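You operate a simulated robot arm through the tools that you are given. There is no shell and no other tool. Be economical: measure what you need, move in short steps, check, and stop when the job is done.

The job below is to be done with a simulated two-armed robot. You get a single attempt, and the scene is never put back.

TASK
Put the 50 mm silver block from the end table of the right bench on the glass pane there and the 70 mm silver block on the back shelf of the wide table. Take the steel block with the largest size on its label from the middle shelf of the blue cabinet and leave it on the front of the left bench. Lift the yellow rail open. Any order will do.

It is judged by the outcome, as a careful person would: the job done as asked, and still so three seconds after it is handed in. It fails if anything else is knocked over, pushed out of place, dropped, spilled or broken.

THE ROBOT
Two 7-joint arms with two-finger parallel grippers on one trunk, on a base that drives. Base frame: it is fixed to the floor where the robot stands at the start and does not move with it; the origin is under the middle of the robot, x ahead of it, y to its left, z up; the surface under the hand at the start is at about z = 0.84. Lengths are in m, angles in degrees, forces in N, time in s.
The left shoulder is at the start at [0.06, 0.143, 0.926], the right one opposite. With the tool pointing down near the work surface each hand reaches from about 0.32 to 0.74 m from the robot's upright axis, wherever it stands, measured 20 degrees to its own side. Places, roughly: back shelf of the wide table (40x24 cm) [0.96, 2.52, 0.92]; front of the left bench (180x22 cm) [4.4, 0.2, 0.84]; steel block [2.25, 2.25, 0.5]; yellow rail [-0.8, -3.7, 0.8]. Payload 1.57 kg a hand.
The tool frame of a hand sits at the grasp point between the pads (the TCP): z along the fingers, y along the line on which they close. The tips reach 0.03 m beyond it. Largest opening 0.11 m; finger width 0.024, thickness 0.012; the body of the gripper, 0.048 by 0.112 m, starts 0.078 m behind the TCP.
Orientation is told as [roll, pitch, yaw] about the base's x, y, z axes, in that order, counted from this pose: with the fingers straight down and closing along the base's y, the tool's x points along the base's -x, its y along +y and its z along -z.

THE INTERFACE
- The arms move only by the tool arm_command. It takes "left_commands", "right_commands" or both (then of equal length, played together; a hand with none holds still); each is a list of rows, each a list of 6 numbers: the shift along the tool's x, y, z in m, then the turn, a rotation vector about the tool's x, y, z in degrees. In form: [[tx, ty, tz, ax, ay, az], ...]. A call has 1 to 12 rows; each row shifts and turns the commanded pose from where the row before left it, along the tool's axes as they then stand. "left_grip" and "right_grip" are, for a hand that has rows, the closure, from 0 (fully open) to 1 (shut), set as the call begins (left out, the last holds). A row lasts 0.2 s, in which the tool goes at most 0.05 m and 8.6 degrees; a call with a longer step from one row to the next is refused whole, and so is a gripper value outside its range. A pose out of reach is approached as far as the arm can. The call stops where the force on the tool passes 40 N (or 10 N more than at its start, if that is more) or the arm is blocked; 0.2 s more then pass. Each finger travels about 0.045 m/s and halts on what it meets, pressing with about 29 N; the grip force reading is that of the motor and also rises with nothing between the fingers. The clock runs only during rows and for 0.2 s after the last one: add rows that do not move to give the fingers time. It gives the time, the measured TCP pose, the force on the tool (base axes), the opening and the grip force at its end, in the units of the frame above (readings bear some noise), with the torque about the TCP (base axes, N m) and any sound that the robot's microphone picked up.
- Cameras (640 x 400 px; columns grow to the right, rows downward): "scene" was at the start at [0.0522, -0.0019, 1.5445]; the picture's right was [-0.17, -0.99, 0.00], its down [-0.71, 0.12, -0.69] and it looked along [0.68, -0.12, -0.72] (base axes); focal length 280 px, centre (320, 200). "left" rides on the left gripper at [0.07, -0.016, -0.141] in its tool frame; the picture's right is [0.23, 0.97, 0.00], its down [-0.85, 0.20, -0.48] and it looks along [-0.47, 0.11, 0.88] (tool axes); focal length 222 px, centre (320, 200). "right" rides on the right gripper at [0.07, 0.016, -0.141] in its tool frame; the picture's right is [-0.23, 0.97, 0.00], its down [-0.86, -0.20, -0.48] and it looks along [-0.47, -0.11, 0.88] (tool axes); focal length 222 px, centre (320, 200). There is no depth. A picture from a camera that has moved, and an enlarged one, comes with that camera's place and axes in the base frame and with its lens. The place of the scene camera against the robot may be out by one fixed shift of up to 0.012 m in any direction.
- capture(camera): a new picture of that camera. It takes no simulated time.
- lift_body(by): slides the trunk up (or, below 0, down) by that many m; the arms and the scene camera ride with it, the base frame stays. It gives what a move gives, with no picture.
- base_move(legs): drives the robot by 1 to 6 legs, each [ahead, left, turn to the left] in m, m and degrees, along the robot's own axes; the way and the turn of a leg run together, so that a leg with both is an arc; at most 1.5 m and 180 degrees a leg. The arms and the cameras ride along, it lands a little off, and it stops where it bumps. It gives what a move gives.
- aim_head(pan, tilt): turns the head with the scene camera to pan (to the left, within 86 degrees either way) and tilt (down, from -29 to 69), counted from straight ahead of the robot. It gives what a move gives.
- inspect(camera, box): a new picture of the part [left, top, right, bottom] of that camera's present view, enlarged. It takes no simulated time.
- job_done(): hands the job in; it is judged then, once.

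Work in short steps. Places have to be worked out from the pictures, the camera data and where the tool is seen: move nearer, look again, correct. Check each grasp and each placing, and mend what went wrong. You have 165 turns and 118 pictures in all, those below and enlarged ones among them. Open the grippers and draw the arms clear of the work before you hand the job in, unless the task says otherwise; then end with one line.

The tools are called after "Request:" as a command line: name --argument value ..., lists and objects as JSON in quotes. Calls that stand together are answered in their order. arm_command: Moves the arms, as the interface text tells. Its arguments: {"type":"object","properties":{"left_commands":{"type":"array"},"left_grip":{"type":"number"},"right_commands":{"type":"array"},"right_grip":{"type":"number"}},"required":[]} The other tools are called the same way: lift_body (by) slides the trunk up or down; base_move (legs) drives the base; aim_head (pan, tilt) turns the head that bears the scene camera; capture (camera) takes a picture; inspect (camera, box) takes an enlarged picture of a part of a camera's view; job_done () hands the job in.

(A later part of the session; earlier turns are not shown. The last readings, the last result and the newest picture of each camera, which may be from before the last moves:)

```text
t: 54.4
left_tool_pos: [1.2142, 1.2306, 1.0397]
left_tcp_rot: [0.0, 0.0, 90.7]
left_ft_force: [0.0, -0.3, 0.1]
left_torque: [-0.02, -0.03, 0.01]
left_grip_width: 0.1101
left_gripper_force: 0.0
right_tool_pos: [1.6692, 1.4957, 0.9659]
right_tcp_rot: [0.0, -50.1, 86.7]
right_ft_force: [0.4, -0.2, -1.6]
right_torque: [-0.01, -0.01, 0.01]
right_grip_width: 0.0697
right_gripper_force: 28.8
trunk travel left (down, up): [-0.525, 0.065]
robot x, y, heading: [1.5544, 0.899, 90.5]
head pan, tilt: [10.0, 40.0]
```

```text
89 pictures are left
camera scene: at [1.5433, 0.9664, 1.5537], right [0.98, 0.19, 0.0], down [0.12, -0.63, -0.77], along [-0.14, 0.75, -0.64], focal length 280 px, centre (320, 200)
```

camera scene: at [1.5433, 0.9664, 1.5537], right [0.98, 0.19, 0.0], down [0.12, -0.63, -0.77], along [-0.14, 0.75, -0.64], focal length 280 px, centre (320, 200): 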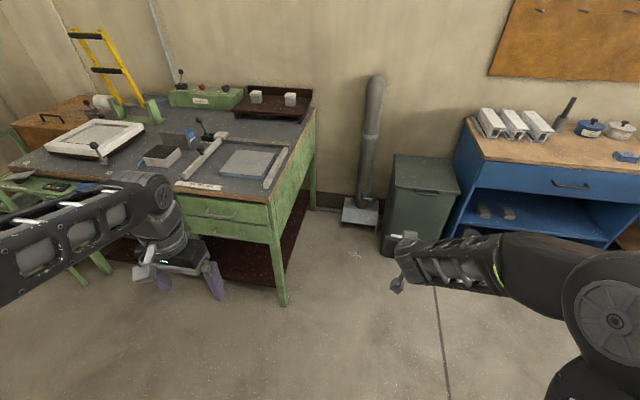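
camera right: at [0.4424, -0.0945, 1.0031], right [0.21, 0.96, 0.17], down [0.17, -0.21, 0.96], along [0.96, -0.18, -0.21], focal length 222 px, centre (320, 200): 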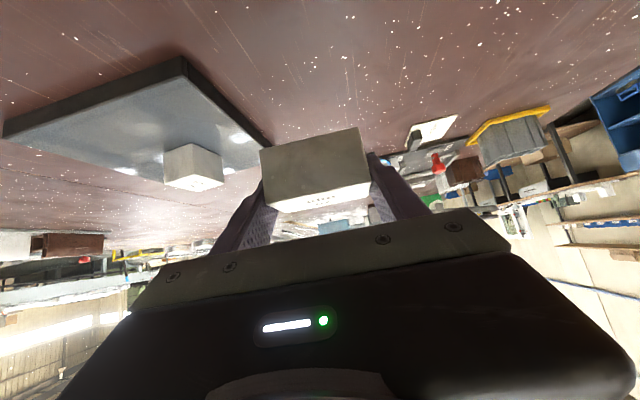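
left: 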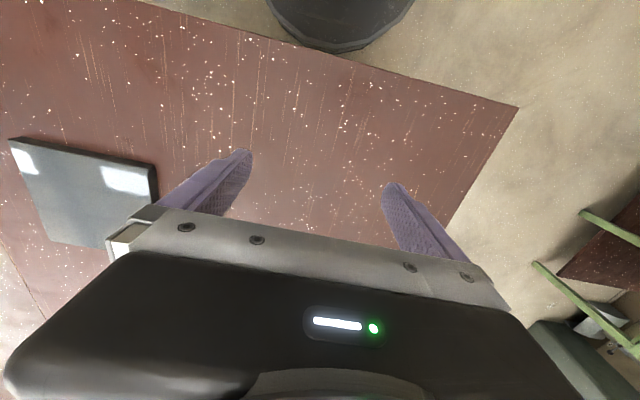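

There is a free gap right of the table: table side x≈1.2, bin from x≈1.75 at y≥2.3. I'll retract the right hand, turn to face the table's right side (heading 180), then slide sideways into place.

Request:
arm_command --right_commands '[[0.007, -0.0256, -0.034, 0, 0, 0], [0.007, -0.0256, -0.034, 0, 0, 0], [0.007, -0.0256, -0.034, 0, 0, 0], [0.007, -0.0256, -0.034, 0, 0, 0], [0.007, -0.0256, -0.034, 0, 0, 0], [0, 0, 0, 0, 0, 0]]'

Request:
base_move --legs '[[0, 0, 89.5]]'

Request:
aim_head --pan -50 --tilt 40

Request:
capture --camera "scene"

```text
t: 55.8
left_tool_pos: [1.2142, 1.2297, 1.0402]
left_tcp_rot: [0.1, 0.0, 90.7]
left_ft_force: [-0.5, -0.6, 0.6]
left_torque: [-0.01, -0.05, 0.01]
left_grip_width: 0.11
left_gripper_force: 0.0
right_tool_pos: [1.7888, 1.3601, 1.0618]
right_tcp_rot: [0.0, -49.8, 86.6]
right_ft_force: [0.6, -0.2, -2.7]
right_torque: [-0.01, 0.0, 0.01]
right_grip_width: 0.0697
right_gripper_force: 29.0
right hand out of reach, approached as far as the arm can: row 4, 5
trunk travel left (down, up): [-0.525, 0.065]
robot x, y, heading: [1.553, 0.9028, 90.7]
head pan, tilt: [10.0, 40.0]
```

```text
t: 60.2
left_tool_pos: [1.2433, 0.5429, 1.0396]
left_tcp_rot: [0.0, 0.0, -176.6]
left_ft_force: [1.0, 0.3, -0.3]
left_torque: [0.03, -0.02, -0.02]
left_grip_width: 0.1101
left_gripper_force: 0.2
right_tool_pos: [1.0862, 1.1107, 1.0614]
right_tcp_rot: [0.1, -49.9, 179.4]
right_ft_force: [-0.1, 0.2, -2.4]
right_torque: [-0.02, 0.0, 0.02]
right_grip_width: 0.0698
right_gripper_force: 29.1
trunk travel left (down, up): [-0.525, 0.065]
robot x, y, heading: [1.5562, 0.8958, -176.5]
head pan, tilt: [10.0, 40.0]
```

```text
t: 61.5
left_tool_pos: [1.243, 0.5431, 1.0404]
left_tcp_rot: [0.0, 0.0, -176.5]
left_ft_force: [-0.6, -0.8, 0.2]
left_torque: [-0.02, -0.01, 0.01]
left_grip_width: 0.11
left_gripper_force: 0.1
right_tool_pos: [1.0869, 1.1119, 1.0613]
right_tcp_rot: [0.0, -50.0, 179.5]
right_ft_force: [-0.3, -0.3, -1.6]
right_torque: [-0.01, 0.0, 0.02]
right_grip_width: 0.0695
right_gripper_force: 29.0
trunk travel left (down, up): [-0.525, 0.065]
robot x, y, heading: [1.5556, 0.8992, -176.5]
head pan, tilt: [-50.0, 40.0]
```

```text
88 pictures are left
camera scene: at [1.53, 0.9761, 1.5537], right [0.73, 0.69, 0.0], down [0.44, -0.47, -0.77], along [-0.53, 0.56, -0.64], focal length 280 px, centre (320, 200)
```

scene: 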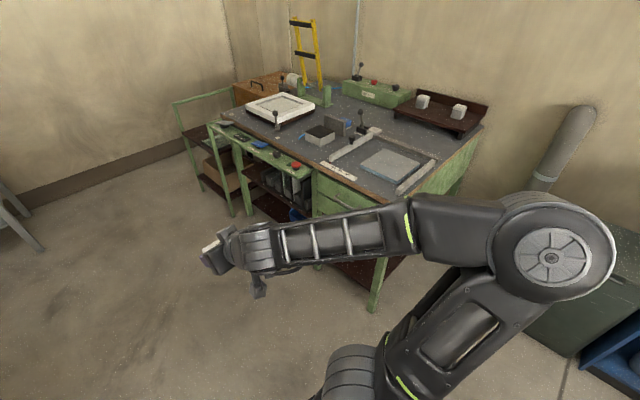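

The path is clear. I straighten the heading and slide right about half of the way, checking drift.

Request:
base_move --legs '[[0, 0, -3.5], [0, -0.5, 0]]'

Request:
capture --camera "scene"

```text
t: 64.9
left_tool_pos: [1.2223, 1.0674, 1.0396]
left_tcp_rot: [0.0, 0.0, 179.5]
left_ft_force: [-0.5, 0.3, 0.4]
left_torque: [-0.02, 0.0, -0.02]
left_grip_width: 0.1099
left_gripper_force: 0.3
right_tool_pos: [1.1041, 1.6446, 1.0616]
right_tcp_rot: [0.1, -49.8, 175.4]
right_ft_force: [0.1, 0.5, -1.3]
right_torque: [-0.03, 0.01, 0.02]
right_grip_width: 0.0698
right_gripper_force: 29.0
trunk travel left (down, up): [-0.525, 0.065]
robot x, y, heading: [1.5558, 1.4042, 179.4]
head pan, tilt: [-50.0, 40.0]
```

```text
87 pictures are left
camera scene: at [1.5376, 1.4799, 1.5537], right [0.77, 0.64, 0.0], down [0.41, -0.5, -0.77], along [-0.49, 0.59, -0.64], focal length 280 px, centre (320, 200)
```

scene: 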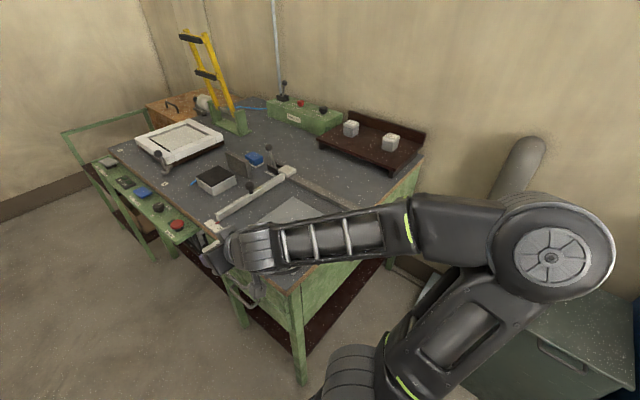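

The elbow would come close to the vertical pipe if I slid the full way, so I slide only 0.32 m more. Then I look at the shelf.

Request:
base_move --legs '[[0, -0.32, 0.5]]'

Request:
capture --camera "scene"

Request:
inspect --camera "scene" --box '[320, 100, 480, 220]'

```text
t: 67.0
left_tool_pos: [1.2283, 1.3863, 1.04]
left_tcp_rot: [0.0, -0.1, -179.8]
left_ft_force: [0.6, 0.6, -0.1]
left_torque: [-0.04, 0.03, 0.0]
left_grip_width: 0.1103
left_gripper_force: 0.0
right_tool_pos: [1.1027, 1.9621, 1.0609]
right_tcp_rot: [0.1, -49.9, 176.0]
right_ft_force: [0.0, 0.1, -2.0]
right_torque: [-0.03, 0.01, 0.06]
right_grip_width: 0.0698
right_gripper_force: 28.5
trunk travel left (down, up): [-0.525, 0.065]
robot x, y, heading: [1.5591, 1.7212, -179.9]
head pan, tilt: [-50.0, 40.0]
```

```text
86 pictures are left
camera scene: at [1.5377, 1.8021, 1.5536], right [0.76, 0.65, 0.0], down [0.41, -0.49, -0.77], along [-0.49, 0.58, -0.64], focal length 280 px, centre (320, 200)
```

scene: 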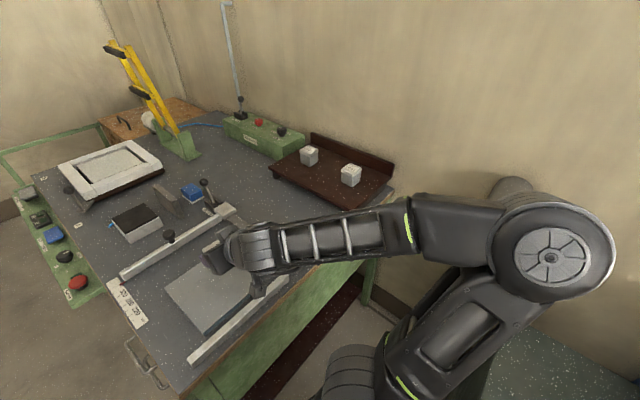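

```text
3.33 times, centred on (400, 160) of scene
camera zoom: at [1.5377, 1.8021, 1.5536], right [0.76, 0.65, 0.0], down [0.41, -0.49, -0.77], along [-0.49, 0.58, -0.64], focal length 932 px, centre (53, 333)
```

zoom: 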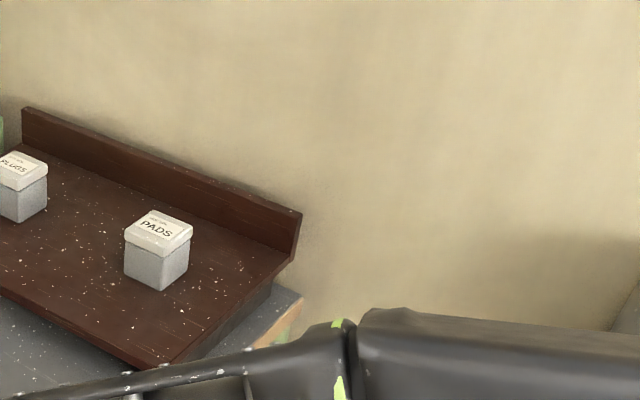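

The shelf spans x 0.785–1.163 with its front at y≈2.39. Two boxes stand at the back, PLUGS up to x≈0.90 and PADS from x≈1.04, both at y≥2.51. I'll place the block at (0.965, 2.45), so I shift toward it and yaw the tool to about 120°.

Request:
arm_command --right_commands '[[-0.002, -0.049, 0.0027, 0, 0, 0], [-0.002, -0.049, 0.0027, 0, 0, 0], [-0.002, -0.049, 0.0027, 0, 0, 0], [-0.002, -0.049, 0.0027, 0, 0, 0], [0, 0, 0, 6.13, 0, 5.14], [0, 0, 0, 6.13, 0, 5.14], [0, 0, 0, 6.13, 0, 5.14], [0, 0, 0, 6.13, 0, 5.14], [0, 0, 0, 6.13, 0, 5.14], [0, 0, 0, 6.13, 0, 5.14], [0, 0, 0, 6.13, 0, 5.14], [0, 0, 0, 0, 0, 0]]'

Request:
capture --camera "scene"

```text
t: 69.6
left_tool_pos: [1.2277, 1.3858, 1.0398]
left_tcp_rot: [0.0, 0.0, -179.9]
left_ft_force: [0.2, -0.5, -0.4]
left_torque: [0.02, -0.02, 0.01]
left_grip_width: 0.1101
left_gripper_force: 0.1
right_tool_pos: [1.1034, 2.1576, 1.0608]
right_tcp_rot: [-0.1, -50.0, 120.2]
right_ft_force: [-0.8, -0.6, -1.3]
right_torque: [0.04, 0.02, 0.01]
right_grip_width: 0.0699
right_gripper_force: 29.2
trunk travel left (down, up): [-0.525, 0.065]
robot x, y, heading: [1.5615, 1.7229, -179.9]
head pan, tilt: [-50.0, 40.0]
```

```text
84 pictures are left
camera scene: at [1.5381, 1.8012, 1.5537], right [0.76, 0.65, 0.0], down [0.41, -0.49, -0.77], along [-0.49, 0.59, -0.64], focal length 280 px, centre (320, 200)
```

scene: 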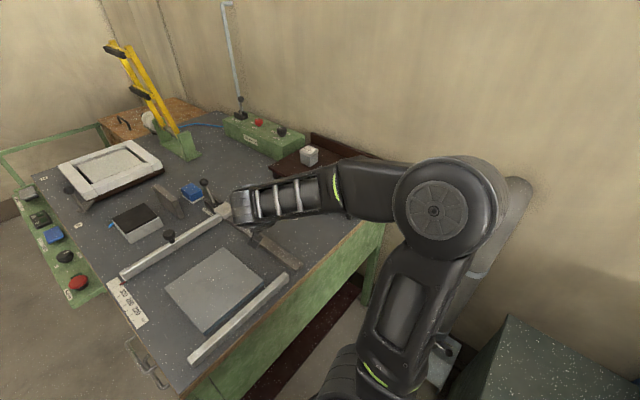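

The arm is clear. I move to above the target at z≈1.03 and check with both cameras.

Request:
arm_command --right_commands '[[-0.0229, -0.0033, 0.033, 0, 0, 0], [-0.0229, -0.0033, 0.033, 0, 0, 0], [-0.0229, -0.0033, 0.033, 0, 0, 0], [-0.0229, -0.0033, 0.033, 0, 0, 0], [-0.0229, -0.0033, 0.033, 0, 0, 0], [-0.0229, -0.0033, 0.033, 0, 0, 0], [-0.0229, -0.0033, 0.033, 0, 0, 0], [-0.0229, -0.0033, 0.033, 0, 0, 0], [0, 0, 0, 0, 0, 0]]'

Request:
capture --camera "right"

Request:
capture --camera "scene"

```text
t: 71.6
left_tool_pos: [1.2281, 1.3854, 1.0402]
left_tcp_rot: [0.0, 0.0, -179.8]
left_ft_force: [0.4, -0.4, 1.1]
left_torque: [0.01, -0.03, 0.0]
left_grip_width: 0.1099
left_gripper_force: 0.0
right_tool_pos: [0.9657, 2.4493, 1.0291]
right_tcp_rot: [-0.1, -49.9, 120.4]
right_ft_force: [0.8, -0.2, -2.1]
right_torque: [0.0, -0.04, 0.03]
right_grip_width: 0.0698
right_gripper_force: 29.0
trunk travel left (down, up): [-0.525, 0.065]
robot x, y, heading: [1.5605, 1.7216, -179.8]
head pan, tilt: [-50.0, 40.0]
```

```text
83 pictures are left
camera right: at [1.028, 2.3081, 1.0672], right [-0.92, -0.36, 0.17], down [0.08, 0.26, 0.96], along [-0.39, 0.9, -0.21], focal length 222 px, centre (320, 200)
```

right: 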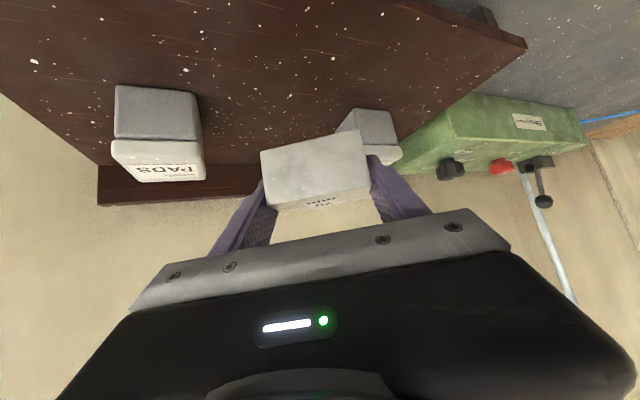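

```text
82 pictures are left
camera scene: at [1.538, 1.8004, 1.5537], right [0.76, 0.65, 0.0], down [0.41, -0.49, -0.77], along [-0.49, 0.59, -0.64], focal length 280 px, centre (320, 200)
```

scene: 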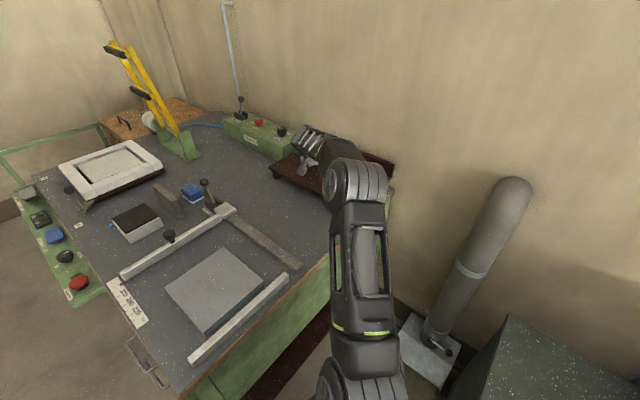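

The wrist view confirms the spot between and in front of the two boxes (fronts at y≈2.50), fully on the shelf. I lower toward it.

Request:
arm_command --right_commands '[[0.0215, 0, 0.018, 0, 0, 0], [0.0215, 0, 0.018, 0, 0, 0], [0, 0, 0, 0, 0, 0]]'

Request:
arm_command --right_commands '[[0.0031, 0, 0.0026, 0, 0, 0], [0, 0, 0, 0, 0, 0]]'

Request:
arm_command --right_commands '[[0.0031, 0, 0.0026, 0, 0, 0], [0, 0, 0, 0, 0, 0]]'

Request:
capture --camera "right"

```text
t: 72.4
left_tool_pos: [1.2273, 1.3863, 1.0398]
left_tcp_rot: [0.0, 0.0, -179.8]
left_ft_force: [-0.1, -0.7, 1.1]
left_torque: [0.02, 0.0, -0.02]
left_grip_width: 0.11
left_gripper_force: 0.0
right_tool_pos: [0.9655, 2.4489, 0.9745]
right_tcp_rot: [-0.1, -50.0, 120.3]
right_ft_force: [-0.1, -0.8, -2.4]
right_torque: [-0.02, -0.02, 0.0]
right_grip_width: 0.0694
right_gripper_force: 29.1
trunk travel left (down, up): [-0.525, 0.065]
robot x, y, heading: [1.5594, 1.7249, -180.1]
head pan, tilt: [-50.0, 40.0]
```

```text
t: 73.0
left_tool_pos: [1.228, 1.3854, 1.0404]
left_tcp_rot: [0.0, 0.1, -179.8]
left_ft_force: [-0.3, 0.6, 0.7]
left_torque: [-0.01, 0.02, -0.01]
left_grip_width: 0.1101
left_gripper_force: 0.0
right_tool_pos: [0.9662, 2.4497, 0.9714]
right_tcp_rot: [-0.3, -49.9, 120.2]
right_ft_force: [0.3, 0.5, -2.4]
right_torque: [-0.03, -0.01, -0.02]
right_grip_width: 0.0697
right_gripper_force: 28.2
trunk travel left (down, up): [-0.525, 0.065]
robot x, y, heading: [1.5563, 1.7234, -179.8]
head pan, tilt: [-50.0, 40.0]
```

```text
t: 73.6
left_tool_pos: [1.2284, 1.3865, 1.0397]
left_tcp_rot: [-0.1, 0.0, -179.8]
left_ft_force: [1.1, 0.4, 0.8]
left_torque: [0.01, 0.0, 0.0]
left_grip_width: 0.1099
left_gripper_force: 0.1
right_tool_pos: [0.966, 2.4483, 0.9671]
right_tcp_rot: [-0.2, -49.8, 120.3]
right_ft_force: [0.0, -0.1, -2.5]
right_torque: [-0.05, -0.02, 0.01]
right_grip_width: 0.0696
right_gripper_force: 29.1
trunk travel left (down, up): [-0.525, 0.065]
robot x, y, heading: [1.5585, 1.7208, -179.8]
head pan, tilt: [-50.0, 40.0]
```

```text
81 pictures are left
camera right: at [1.0282, 2.3078, 1.0056], right [-0.92, -0.36, 0.17], down [0.08, 0.26, 0.96], along [-0.39, 0.9, -0.21], focal length 222 px, centre (320, 200)
```

right: 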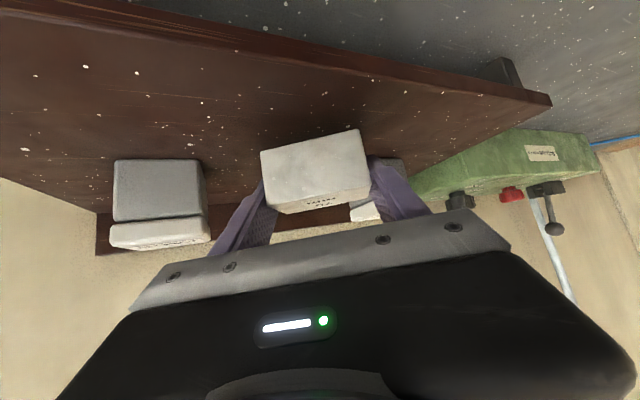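

Still about 1 cm above the shelf with no contact. I continue in small steps.

Request:
arm_command --right_commands '[[0.0031, 0, 0.0026, 0, 0, 0], [0, 0, 0, 0, 0, 0]]'

Request:
arm_command --right_commands '[[0.0023, 0, 0.0019, 0, 0, 0], [0, 0, 0, 0, 0, 0]]'

Request:
arm_command --right_commands '[[0.0023, 0, 0.0019, 0, 0, 0], [0, 0, 0, 0, 0, 0]]'

```text
t: 74.2
left_tool_pos: [1.2286, 1.3858, 1.0402]
left_tcp_rot: [0.0, 0.0, -179.8]
left_ft_force: [-0.3, -0.1, 0.6]
left_torque: [0.0, -0.04, 0.01]
left_grip_width: 0.11
left_gripper_force: 0.0
right_tool_pos: [0.9663, 2.4475, 0.9627]
right_tcp_rot: [-0.2, -49.9, 120.2]
right_ft_force: [-0.1, -0.2, -2.6]
right_torque: [-0.01, -0.03, 0.01]
right_grip_width: 0.0695
right_gripper_force: 28.9
trunk travel left (down, up): [-0.525, 0.065]
robot x, y, heading: [1.5579, 1.7215, -179.8]
head pan, tilt: [-50.0, 40.0]
```

```text
t: 74.8
left_tool_pos: [1.2274, 1.3854, 1.0394]
left_tcp_rot: [-0.1, 0.0, -179.8]
left_ft_force: [-0.4, -0.6, 0.6]
left_torque: [0.0, 0.01, 0.0]
left_grip_width: 0.11
left_gripper_force: 0.0
right_tool_pos: [0.9656, 2.4488, 0.961]
right_tcp_rot: [-0.2, -49.8, 120.2]
right_ft_force: [0.8, 0.4, -1.5]
right_torque: [-0.02, -0.02, -0.01]
right_grip_width: 0.0696
right_gripper_force: 29.1
trunk travel left (down, up): [-0.525, 0.065]
robot x, y, heading: [1.5607, 1.7286, -180.1]
head pan, tilt: [-50.0, 40.0]
```

```text
t: 75.4
left_tool_pos: [1.2279, 1.3863, 1.0402]
left_tcp_rot: [0.0, 0.0, -179.7]
left_ft_force: [0.6, 0.5, -0.4]
left_torque: [-0.02, -0.02, 0.01]
left_grip_width: 0.11
left_gripper_force: 0.0
right_tool_pos: [0.9651, 2.4471, 0.9569]
right_tcp_rot: [-0.2, -49.8, 120.2]
right_ft_force: [-0.4, 0.5, -1.9]
right_torque: [0.01, 0.0, 0.0]
right_grip_width: 0.0695
right_gripper_force: 29.0
trunk travel left (down, up): [-0.525, 0.065]
robot x, y, heading: [1.563, 1.7231, -179.7]
head pan, tilt: [-50.0, 40.0]
```

Request:
arm_command --right_commands '[[0.0015, 0, 0.0013, 0, 0, 0], [0, 0, 0, 0, 0, 0]]'

Request:
arm_command --right_commands '[[0.0015, 0, 0.0013, 0, 0, 0], [0, 0, 0, 0, 0, 0]]'

Request:
capture --camera "right"

```text
t: 76.0
left_tool_pos: [1.2276, 1.3855, 1.0414]
left_tcp_rot: [0.0, 0.1, -179.8]
left_ft_force: [0.7, -0.2, -0.3]
left_torque: [0.03, 0.01, 0.02]
left_grip_width: 0.1098
left_gripper_force: 0.0
right_tool_pos: [0.9653, 2.4476, 0.9553]
right_tcp_rot: [-0.3, -49.8, 120.3]
right_ft_force: [-0.4, 0.3, -1.7]
right_torque: [0.02, 0.04, -0.02]
right_grip_width: 0.0694
right_gripper_force: 29.0
trunk travel left (down, up): [-0.525, 0.065]
robot x, y, heading: [1.5618, 1.7233, -179.8]
head pan, tilt: [-50.0, 40.0]
```

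```text
t: 76.6
left_tool_pos: [1.2272, 1.3849, 1.041]
left_tcp_rot: [0.0, -0.1, -179.8]
left_ft_force: [0.4, -0.4, 0.0]
left_torque: [0.0, 0.0, 0.03]
left_grip_width: 0.1099
left_gripper_force: 0.3
right_tool_pos: [0.9656, 2.4476, 0.9539]
right_tcp_rot: [0.0, -50.1, 120.2]
right_ft_force: [-0.2, -0.1, 5.9]
right_torque: [0.0, 0.3, -0.03]
right_grip_width: 0.0699
right_gripper_force: 29.3
trunk travel left (down, up): [-0.525, 0.065]
robot x, y, heading: [1.5584, 1.7266, -180.0]
head pan, tilt: [-50.0, 40.0]
```

```text
80 pictures are left
camera right: at [1.0274, 2.3066, 0.992], right [-0.92, -0.36, 0.17], down [0.08, 0.26, 0.96], along [-0.39, 0.9, -0.21], focal length 222 px, centre (320, 200)
```

right: 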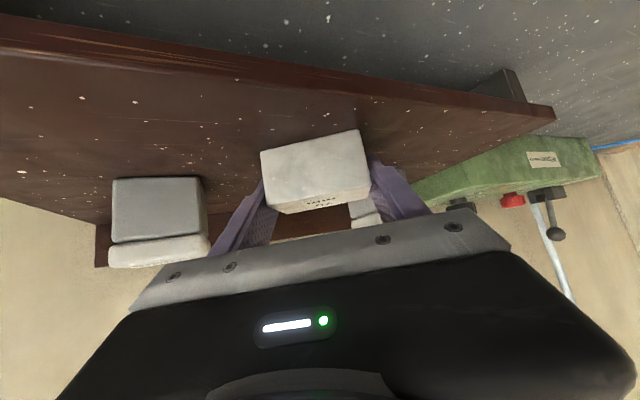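

Contact is clear (+6 N). I open to about 84 mm and back straight out along the fingers.

Request:
arm_command --right_commands '[[0, 0, 0, 0, 0, 0], [0, 0, 0, 0, 0, 0], [0, 0, 0, 0, 0, 0], [0, 0, -0.03, 0, 0, 0], [0, 0, -0.04, 0, 0, 0], [0, 0, -0.04, 0, 0, 0], [0, 0, -0.04, 0, 0, 0], [0, 0, 0, 0, 0, 0]]' --right_grip 0.22

Request:
capture --camera "right"

```text
t: 78.4
left_tool_pos: [1.2274, 1.3857, 1.0403]
left_tcp_rot: [0.0, 0.1, -179.7]
left_ft_force: [0.8, -0.3, -0.2]
left_torque: [-0.02, -0.03, 0.0]
left_grip_width: 0.11
left_gripper_force: 0.0
right_tool_pos: [1.0239, 2.3486, 1.0509]
right_tcp_rot: [-0.4, -50.0, 120.2]
right_ft_force: [0.4, 0.8, 0.3]
right_torque: [0.02, -0.03, -0.03]
right_grip_width: 0.086
right_gripper_force: 0.1
trunk travel left (down, up): [-0.525, 0.065]
robot x, y, heading: [1.5609, 1.7268, -179.7]
head pan, tilt: [-50.0, 40.0]
```

```text
79 pictures are left
camera right: at [1.0862, 2.2083, 1.0885], right [-0.92, -0.36, 0.17], down [0.08, 0.26, 0.96], along [-0.39, 0.9, -0.21], focal length 222 px, centre (320, 200)
```

right: 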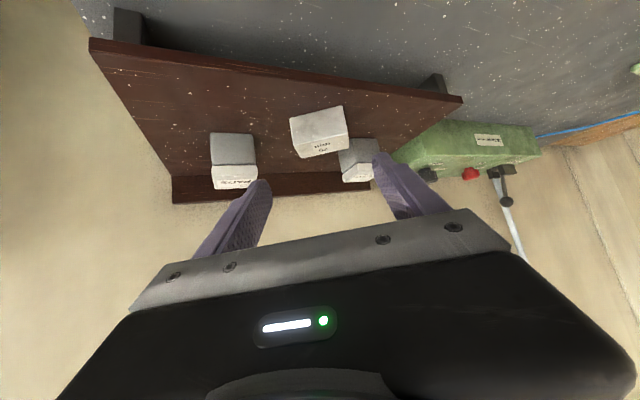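

The 70 block stands on the back shelf with both boxes undisturbed. I retract the arm, then slide away from the table and turn toward the blue cabinet.

Request:
arm_command --right_commands '[[0.0236, 0.005, -0.0303, 0, 0, 0], [0.0236, 0.005, -0.0303, 0, 0, 0], [0.0236, 0.005, -0.0303, 0, 0, 0], [0.0236, 0.005, -0.0303, 0, 0, 0], [0.0236, 0.005, -0.0303, 0, 0, 0], [0.0236, 0.005, -0.0303, 0, 0, 0], [0, 0, 0, 0, 0, 0]]'

Request:
base_move --legs '[[0, 0.75, 0]]'

Request:
base_move --legs '[[0, 0, -90], [0, -0.5, 0]]'

Request:
aim_head --pan -5 --tilt 30

Request:
capture --camera "scene"

```text
t: 80.0
left_tool_pos: [1.2276, 1.3849, 1.0406]
left_tcp_rot: [0.0, 0.0, -179.8]
left_ft_force: [-0.9, 0.5, 0.8]
left_torque: [-0.04, -0.02, -0.01]
left_grip_width: 0.11
left_gripper_force: 0.1
right_tool_pos: [1.1127, 2.1327, 1.0574]
right_tcp_rot: [-0.2, -49.9, 120.2]
right_ft_force: [0.8, -0.2, 0.2]
right_torque: [-0.01, 0.0, -0.02]
right_grip_width: 0.0858
right_gripper_force: 0.0
trunk travel left (down, up): [-0.525, 0.065]
robot x, y, heading: [1.5626, 1.7228, -179.8]
head pan, tilt: [-50.0, 40.0]
```

```text
t: 84.0
left_tool_pos: [1.2239, 0.6461, 1.0399]
left_tcp_rot: [0.0, 0.0, 179.6]
left_ft_force: [-0.1, -0.4, 0.1]
left_torque: [0.02, 0.0, 0.0]
left_grip_width: 0.1102
left_gripper_force: 0.0
right_tool_pos: [1.1148, 1.3955, 1.0563]
right_tcp_rot: [-0.3, -49.9, 119.8]
right_ft_force: [0.2, -0.5, -0.4]
right_torque: [0.03, -0.01, -0.03]
right_grip_width: 0.0861
right_gripper_force: 0.0
trunk travel left (down, up): [-0.525, 0.065]
robot x, y, heading: [1.5571, 0.9814, 179.8]
head pan, tilt: [-50.0, 40.0]
```

```text
t: 90.8
left_tool_pos: [1.734, 1.3139, 1.0405]
left_tcp_rot: [0.0, 0.0, 88.5]
left_ft_force: [0.5, -0.2, -0.1]
left_torque: [0.01, 0.03, -0.05]
left_grip_width: 0.1097
left_gripper_force: 0.0
right_tool_pos: [2.4847, 1.4037, 1.0553]
right_tcp_rot: [-0.1, -49.9, 28.5]
right_ft_force: [0.4, 0.2, -0.4]
right_torque: [-0.01, -0.01, 0.02]
right_grip_width: 0.0858
right_gripper_force: 0.1
trunk travel left (down, up): [-0.525, 0.065]
robot x, y, heading: [2.0649, 0.9725, 88.5]
head pan, tilt: [-50.0, 40.0]
```

```text
t: 92.0
left_tool_pos: [1.7336, 1.3128, 1.0404]
left_tcp_rot: [0.0, 0.0, 88.4]
left_ft_force: [0.2, 0.1, -0.1]
left_torque: [-0.01, 0.0, 0.02]
left_grip_width: 0.1099
left_gripper_force: 0.0
right_tool_pos: [2.4841, 1.4044, 1.0569]
right_tcp_rot: [-0.3, -49.9, 28.6]
right_ft_force: [0.0, 0.2, 0.1]
right_torque: [0.01, -0.02, -0.02]
right_grip_width: 0.0856
right_gripper_force: 0.1
trunk travel left (down, up): [-0.525, 0.065]
robot x, y, heading: [2.0576, 0.9719, 88.3]
head pan, tilt: [-5.0, 30.0]
```

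```text
78 pictures are left
camera scene: at [2.0737, 1.0423, 1.569], right [0.99, -0.12, 0.0], down [-0.06, -0.5, -0.87], along [0.1, 0.86, -0.5], focal length 280 px, centre (320, 200)
```

scene: 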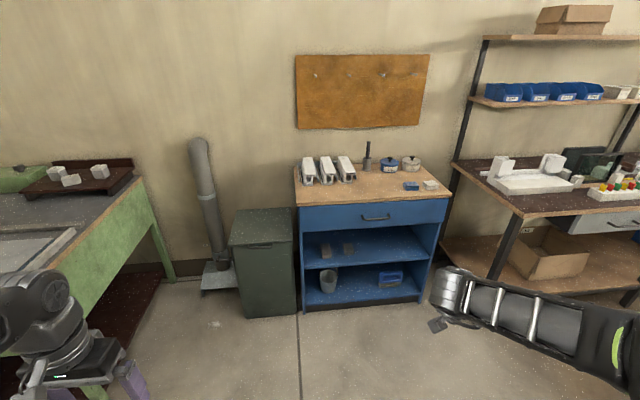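

I enlarge the cabinet's middle shelf to see the steel blocks and their labels.

Request:
inspect --camera "scene" --box '[290, 190, 430, 310]'

Request:
lift_body --by -0.4

Request:
inspect --camera "scene" --box '[260, 130, 440, 270]'

```text
3.33 times, centred on (360, 250) of scene
camera zoom: at [2.0737, 1.0423, 1.569], right [0.99, -0.12, 0.0], down [-0.06, -0.5, -0.87], along [0.1, 0.86, -0.5], focal length 932 px, centre (187, 33)
```

zoom: 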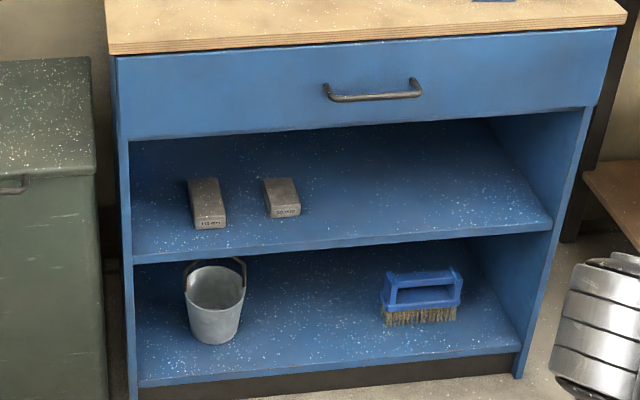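

```text
t: 95.8
left_tool_pos: [1.733, 1.3137, 0.6401]
left_tcp_rot: [0.0, 0.0, 88.3]
left_ft_force: [0.1, 0.1, -0.2]
left_torque: [-0.03, 0.03, 0.03]
left_grip_width: 0.11
left_gripper_force: 0.0
right_tool_pos: [2.4838, 1.4041, 0.6564]
right_tcp_rot: [-0.2, -49.9, 28.5]
right_ft_force: [-0.8, 0.1, -0.2]
right_torque: [-0.03, 0.0, 0.01]
right_grip_width: 0.0858
right_gripper_force: 0.0
trunk travel left (down, up): [-0.125, 0.465]
robot x, y, heading: [2.0575, 0.9713, 88.3]
head pan, tilt: [-5.0, 30.0]
```

```text
2.86 times, centred on (350, 200) of scene
camera zoom: at [2.0736, 1.0423, 1.1691], right [0.99, -0.12, 0.0], down [-0.06, -0.5, -0.87], along [0.1, 0.86, -0.5], focal length 799 px, centre (234, 200)
```

zoom: 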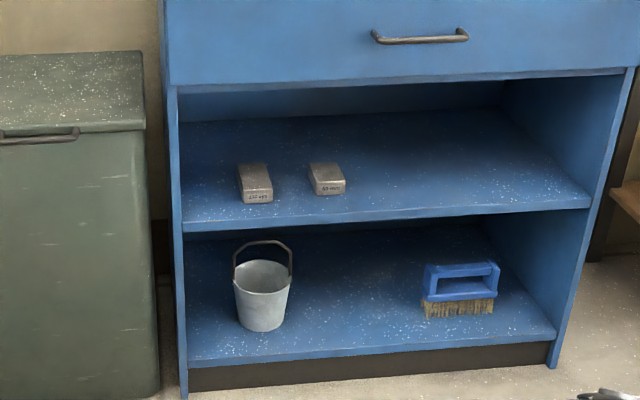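

The left block appears to read 110 mm and the right 50 mm. I point the right hand forward, raise the left hand clear of the bin, and then move in.

Request:
arm_command --left_commands '[[0, 0, -0.03, 0, 0, 0], [0, 0, -0.03, 0, 0, 0], [0, 0, -0.03, 0, 0, 0], [0, 0, -0.03, 0, 0, 0], [0, 0, -0.03, 0, 0, 0], [0, 0, -0.03, 0, 0, 0], [0, 0, -0.03, 0, 0, 0], [0, 0, 0, 0, 0, 0], [0, 0, 0, 0, 0, 0], [0, 0, 0, 0, 0, 0], [0, 0, 0, 0, 0, 0], [0, 0, 0, 0, 0, 0]]' --right_commands '[[0, 0, 0, -6.51, 0, -5.46], [0, 0, 0, -6.51, 0, -5.46], [0, 0, 0, -6.51, 0, -5.46], [0, 0, 0, -6.51, 0, -5.46], [0, 0, 0, -6.51, 0, -5.46], [0, 0, 0, -6.51, 0, -5.46], [0, 0, 0, -6.51, 0, -5.46], [0, 0.048, 0, 0, 0, 0], [0, 0.048, 0, 0, 0, 0], [0, 0.048, 0, 0, 0, 0], [0, 0.048, 0, 0, 0, 0], [0, 0, 0, 0, 0, 0]]' --right_grip 0.0

Request:
base_move --legs '[[0.45, -0.05, 1.7]]'

Request:
capture --camera "scene"

Request:
capture --camera "right"

```text
t: 98.4
left_tool_pos: [1.7348, 1.3132, 0.7222]
left_tcp_rot: [0.0, 0.0, 88.5]
left_ft_force: [-0.4, 0.5, 0.8]
left_torque: [-0.02, -0.01, 0.01]
left_grip_width: 0.1097
left_gripper_force: 0.1
left hand out of reach, approached as far as the arm can: row 3, 4, 5, 6, 7
right_tool_pos: [2.2916, 1.4206, 0.6595]
right_tcp_rot: [0.0, -49.7, 87.8]
right_ft_force: [-0.2, 0.0, -0.4]
right_torque: [0.0, 0.05, 0.02]
right_grip_width: 0.1102
right_gripper_force: 0.1
right hand out of reach, approached as far as the arm can: row 11
trunk travel left (down, up): [-0.125, 0.465]
robot x, y, heading: [2.0568, 0.973, 88.3]
head pan, tilt: [-5.0, 30.0]
```

```text
t: 101.1
left_tool_pos: [1.7889, 1.7624, 0.7235]
left_tcp_rot: [0.0, -0.1, 89.2]
left_ft_force: [1.3, -0.2, -0.2]
left_torque: [0.01, -0.02, 0.0]
left_grip_width: 0.1101
left_gripper_force: 0.1
right_tool_pos: [2.3465, 1.8795, 0.6602]
right_tcp_rot: [0.0, -49.7, 88.6]
right_ft_force: [-0.1, 0.3, 0.4]
right_torque: [-0.01, 0.01, 0.0]
right_grip_width: 0.11
right_gripper_force: 0.1
trunk travel left (down, up): [-0.125, 0.465]
robot x, y, heading: [2.1185, 1.4269, 89.3]
head pan, tilt: [-5.0, 30.0]
```

```text
75 pictures are left
camera scene: at [2.1331, 1.4962, 1.1691], right [1.0, -0.1, 0.0], down [-0.05, -0.5, -0.87], along [0.09, 0.86, -0.5], focal length 280 px, centre (320, 200)
```

scene: 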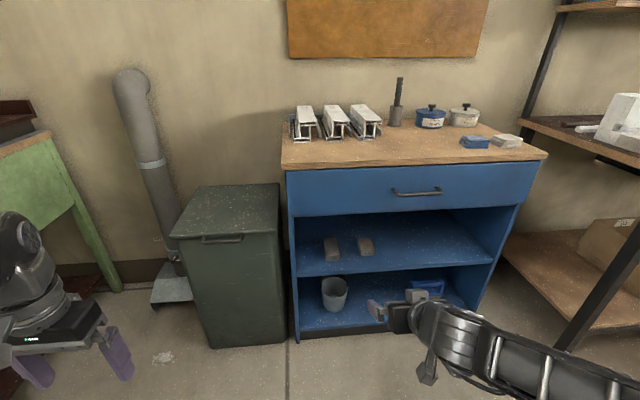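

```text
74 pictures are left
camera right: at [2.3249, 1.7262, 0.6989], right [-0.97, 0.17, 0.17], down [0.2, 0.18, 0.96], along [0.13, 0.97, -0.21], focal length 222 px, centre (320, 200)
```

right: 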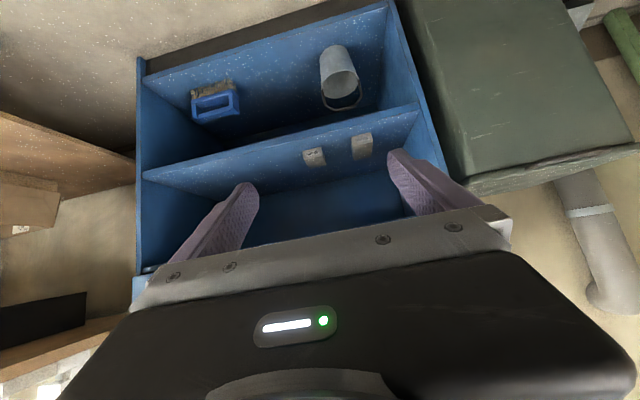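

I enlarge the two steel blocks to read the labels from here.

Request:
inspect --camera "scene" --box '[290, 215, 400, 285]'

Request:
inspect --camera "right" --box '[290, 120, 390, 180]'

```text
5.71 times, centred on (345, 250) of scene
camera zoom: at [2.1331, 1.4962, 1.1691], right [1.0, -0.1, 0.0], down [-0.05, -0.5, -0.87], along [0.09, 0.86, -0.5], focal length 1597 px, centre (177, -86)
```

zoom: 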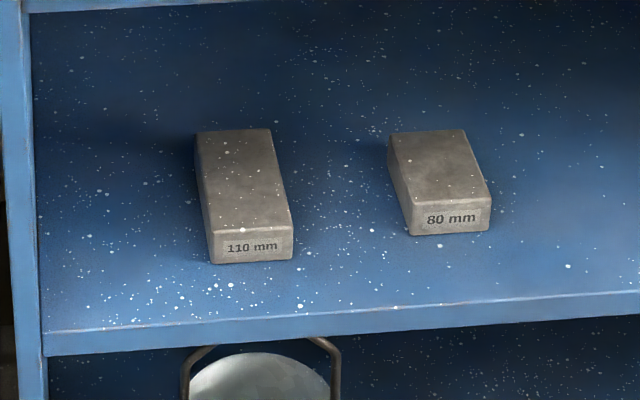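

```text
6.40 times, centred on (340, 150) of right
camera zoom: at [2.3249, 1.7262, 0.6989], right [-0.97, 0.17, 0.17], down [0.2, 0.18, 0.96], along [0.13, 0.97, -0.21], focal length 1422 px, centre (192, 520)
```

zoom: 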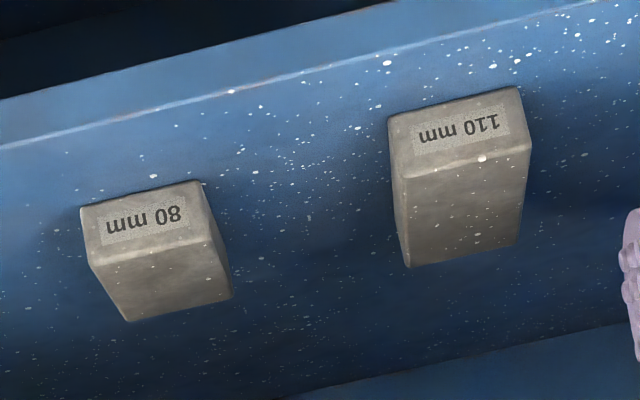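

The 110 mm block is the target: front face at about (2.262, 2.32), shelf z≈0.41, width ~55 mm, aligned with y. I move a little closer, tilt to 60° and line up.

Request:
base_move --legs '[[0.13, 0, 0.7]]'

Request:
arm_command --right_commands '[[0, 0.028, 0, 0, -5, 0], [0, 0.028, 0, 0, -5, 0], [0, 0.028, 0, 0, 0, 0], [0, 0, 0, 0, 0, 0]]'

Request:
capture --camera "right"

```text
t: 102.4
left_tool_pos: [1.7866, 1.887, 0.7233]
left_tcp_rot: [0.1, 0.0, 89.8]
left_ft_force: [0.4, 1.1, 0.2]
left_torque: [-0.01, 0.0, -0.01]
left_grip_width: 0.1097
left_gripper_force: 0.1
right_tool_pos: [2.3419, 2.0083, 0.661]
right_tcp_rot: [0.0, -49.7, 89.2]
right_ft_force: [-0.2, -1.0, -0.2]
right_torque: [-0.02, 0.02, 0.03]
right_grip_width: 0.1101
right_gripper_force: 0.0
trunk travel left (down, up): [-0.125, 0.465]
robot x, y, heading: [2.1228, 1.5563, 89.7]
head pan, tilt: [-5.0, 30.0]
```

```text
t: 103.4
left_tool_pos: [1.7866, 1.8867, 0.7235]
left_tcp_rot: [0.0, 0.0, 89.7]
left_ft_force: [-0.5, 0.3, 0.3]
left_torque: [0.03, -0.01, 0.01]
left_grip_width: 0.1102
left_gripper_force: 0.1
right_tool_pos: [2.255, 2.0375, 0.6783]
right_tcp_rot: [0.1, -59.8, 89.3]
right_ft_force: [-0.3, 0.9, -1.0]
right_torque: [0.03, 0.03, -0.04]
right_grip_width: 0.1098
right_gripper_force: 0.0
right hand out of reach, approached as far as the arm can: row 1, 2
trunk travel left (down, up): [-0.125, 0.465]
robot x, y, heading: [2.1238, 1.5477, 89.7]
head pan, tilt: [-5.0, 30.0]
```

```text
71 pictures are left
camera right: at [2.2359, 1.8806, 0.6899], right [-0.97, 0.13, 0.2], down [0.2, 0.01, 0.98], along [0.12, 0.99, -0.04], focal length 222 px, centre (320, 200)
```

right: 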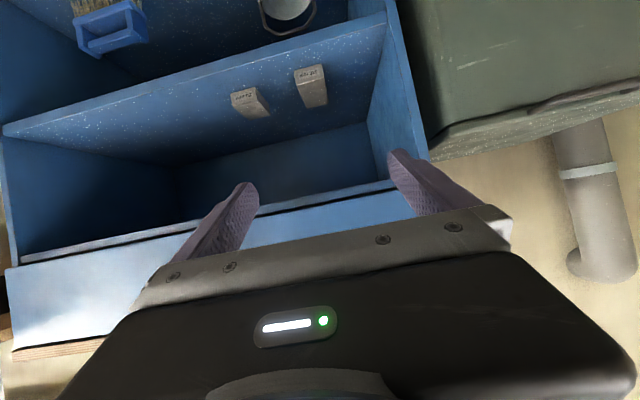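

Block confirmed at x≈2.257, front y≈2.317. I lower first to stay under the drawer edge (z≈0.68), then look.

Request:
arm_command --right_commands '[[0.0267, -0.0005, 0.0328, 0, 0, 0], [0.0267, -0.0005, 0.0328, 0, 0, 0], [0.0267, -0.0005, 0.0328, 0, 0, 0], [0.0267, -0.0005, 0.0328, 0, 0, 0], [0, 0, 0, 0, 0, 0]]'

Request:
capture --camera "right"

```text
t: 104.6
left_tool_pos: [1.7862, 1.8885, 0.724]
left_tcp_rot: [0.0, -0.1, 89.8]
left_ft_force: [0.2, -0.6, 0.2]
left_torque: [0.0, 0.0, 0.0]
left_grip_width: 0.1101
left_gripper_force: 0.0
right_tool_pos: [2.2596, 2.0986, 0.5167]
right_tcp_rot: [0.1, -59.7, 89.1]
right_ft_force: [-0.3, -0.1, -0.5]
right_torque: [0.01, 0.01, -0.03]
right_grip_width: 0.1102
right_gripper_force: 0.0
trunk travel left (down, up): [-0.125, 0.465]
robot x, y, heading: [2.1222, 1.5516, 89.8]
head pan, tilt: [-5.0, 30.0]
```

```text
70 pictures are left
camera right: at [2.24, 1.9422, 0.5285], right [-0.97, 0.13, 0.2], down [0.2, 0.02, 0.98], along [0.12, 0.99, -0.04], focal length 222 px, centre (320, 200)
```

right: 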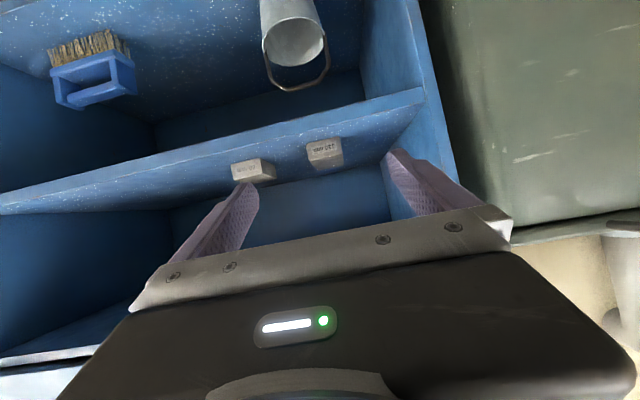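

The block's front is centred at x≈2.260 with its height about z 0.415–0.45. I advance two thirds of the way.

Request:
arm_command --right_commands '[[-0.0112, 0.001, 0.0428, 0, 0, 0], [-0.0112, 0.001, 0.0428, 0, 0, 0], [-0.0112, 0.001, 0.0428, 0, 0, 0], [-0.0112, 0.0, 0.0428, 0, 0, 0], [0, 0, 0, 0, 0, 0]]'

Request:
capture --camera "right"

```text
t: 105.8
left_tool_pos: [1.7864, 1.8866, 0.7214]
left_tcp_rot: [0.0, 0.0, 89.8]
left_ft_force: [-0.2, -0.1, -0.4]
left_torque: [0.01, 0.02, 0.02]
left_grip_width: 0.1098
left_gripper_force: 0.1
right_tool_pos: [2.2575, 2.2723, 0.4746]
right_tcp_rot: [0.0, -59.7, 89.2]
right_ft_force: [0.1, 0.0, -0.4]
right_torque: [0.0, 0.02, 0.0]
right_grip_width: 0.1102
right_gripper_force: 0.0
trunk travel left (down, up): [-0.125, 0.465]
robot x, y, heading: [2.1228, 1.5552, 89.8]
head pan, tilt: [-5.0, 30.0]
```

```text
69 pictures are left
camera right: at [2.2385, 2.1149, 0.4856], right [-0.97, 0.13, 0.2], down [0.2, 0.02, 0.98], along [0.12, 0.99, -0.04], focal length 222 px, centre (320, 200)
```

right: 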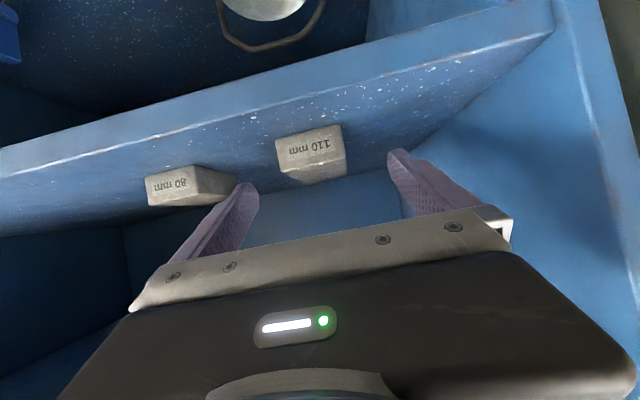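

The block is nicely centred between the fingers. I advance the rest, so the fingers straddle the block near its middle.

Request:
arm_command --right_commands '[[-0.0053, -0.001, 0.029, 0, 0, 0], [-0.0053, -0.001, 0.029, 0, 0, 0], [-0.0053, -0.001, 0.029, 0, 0, 0], [0, 0, 0, 0, 0, 0]]'

Request:
capture --camera "right"

```text
t: 106.8
left_tool_pos: [1.7864, 1.8851, 0.7226]
left_tcp_rot: [0.0, -0.1, 89.8]
left_ft_force: [-0.6, -0.2, 0.2]
left_torque: [-0.02, 0.03, -0.03]
left_grip_width: 0.1099
left_gripper_force: 0.1
right_tool_pos: [2.2608, 2.3545, 0.445]
right_tcp_rot: [-0.1, -59.9, 89.2]
right_ft_force: [0.4, -5.3, 6.4]
right_torque: [0.03, -0.18, -0.13]
right_grip_width: 0.1096
right_gripper_force: 0.1
trunk travel left (down, up): [-0.125, 0.465]
robot x, y, heading: [2.1208, 1.5534, 89.7]
head pan, tilt: [-5.0, 30.0]
```

```text
68 pictures are left
camera right: at [2.2414, 2.1964, 0.4562], right [-0.97, 0.13, 0.2], down [0.2, 0.01, 0.98], along [0.12, 0.99, -0.04], focal length 222 px, centre (320, 200)
```

right: 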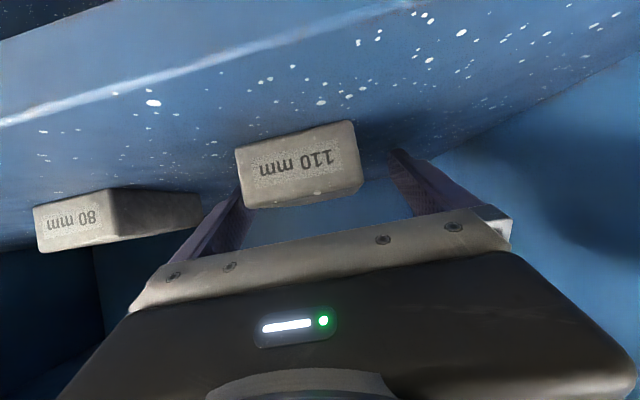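

There's a light contact (about 6 N upward), so the fingertips are brushing the shelf. I raise 4 mm, shift 2 mm and close.

Request:
arm_command --right_commands '[[-0.0035, -0.002, -0.002, 0, 0, 0], [0, 0, 0, 0, 0, 0]]'

Request:
arm_command --right_commands '[[0, 0, 0, 0, 0, 0], [0, 0, 0, 0, 0, 0], [0, 0, 0, 0, 0, 0], [0, 0, 0, 0, 0, 0], [0, 0, 0, 0, 0, 0], [0, 0, 0, 0, 0, 0]]' --right_grip 1.0

Request:
arm_command --right_commands '[[-0.013, 0, -0.0075, 0, 0, 0], [-0.013, 0, -0.0075, 0, 0, 0], [0, 0, 0, 0, 0, 0]]'

Request:
capture --camera "right"

```text
t: 107.4
left_tool_pos: [1.7879, 1.8871, 0.7233]
left_tcp_rot: [0.0, 0.1, 89.6]
left_ft_force: [-0.3, -0.3, 0.5]
left_torque: [0.03, 0.01, 0.01]
left_grip_width: 0.11
left_gripper_force: 0.1
right_tool_pos: [2.2627, 2.3531, 0.4467]
right_tcp_rot: [0.0, -59.7, 89.2]
right_ft_force: [0.0, -0.7, 0.8]
right_torque: [-0.04, 0.04, 0.02]
right_grip_width: 0.11
right_gripper_force: 0.1
trunk travel left (down, up): [-0.125, 0.465]
robot x, y, heading: [2.124, 1.5517, 89.7]
head pan, tilt: [-5.0, 30.0]
```

```text
t: 108.8
left_tool_pos: [1.7868, 1.8862, 0.7213]
left_tcp_rot: [0.0, 0.0, 89.7]
left_ft_force: [0.1, 0.2, 0.4]
left_torque: [0.01, -0.02, 0.01]
left_grip_width: 0.1099
left_gripper_force: 0.0
right_tool_pos: [2.2627, 2.3526, 0.4467]
right_tcp_rot: [0.1, -59.7, 89.2]
right_ft_force: [-2.4, 0.8, 1.2]
right_torque: [0.05, -0.04, 0.05]
right_grip_width: 0.0557
right_gripper_force: 29.3
trunk travel left (down, up): [-0.125, 0.465]
robot x, y, heading: [2.1231, 1.5519, 89.7]
head pan, tilt: [-5.0, 30.0]
```

```text
t: 109.6
left_tool_pos: [1.7872, 1.8884, 0.7225]
left_tcp_rot: [0.0, 0.0, 89.8]
left_ft_force: [-0.5, -0.5, -0.2]
left_torque: [0.0, 0.0, 0.0]
left_grip_width: 0.1098
left_gripper_force: 0.0
right_tool_pos: [2.2626, 2.3541, 0.4761]
right_tcp_rot: [0.1, -59.6, 89.1]
right_ft_force: [-0.1, 0.2, -6.6]
right_torque: [0.01, 0.0, 0.01]
right_grip_width: 0.0559
right_gripper_force: 29.1
trunk travel left (down, up): [-0.125, 0.465]
robot x, y, heading: [2.1235, 1.553, 89.7]
head pan, tilt: [-5.0, 30.0]
```

```text
67 pictures are left
camera right: at [2.2434, 2.196, 0.4878], right [-0.97, 0.13, 0.2], down [0.2, 0.02, 0.98], along [0.12, 0.99, -0.04], focal length 222 px, centre (320, 200)
```

right: 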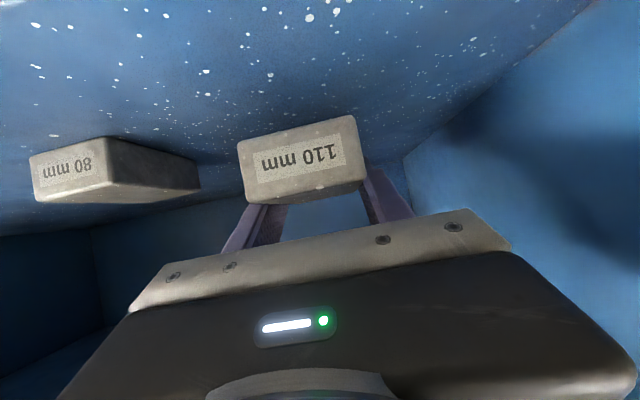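

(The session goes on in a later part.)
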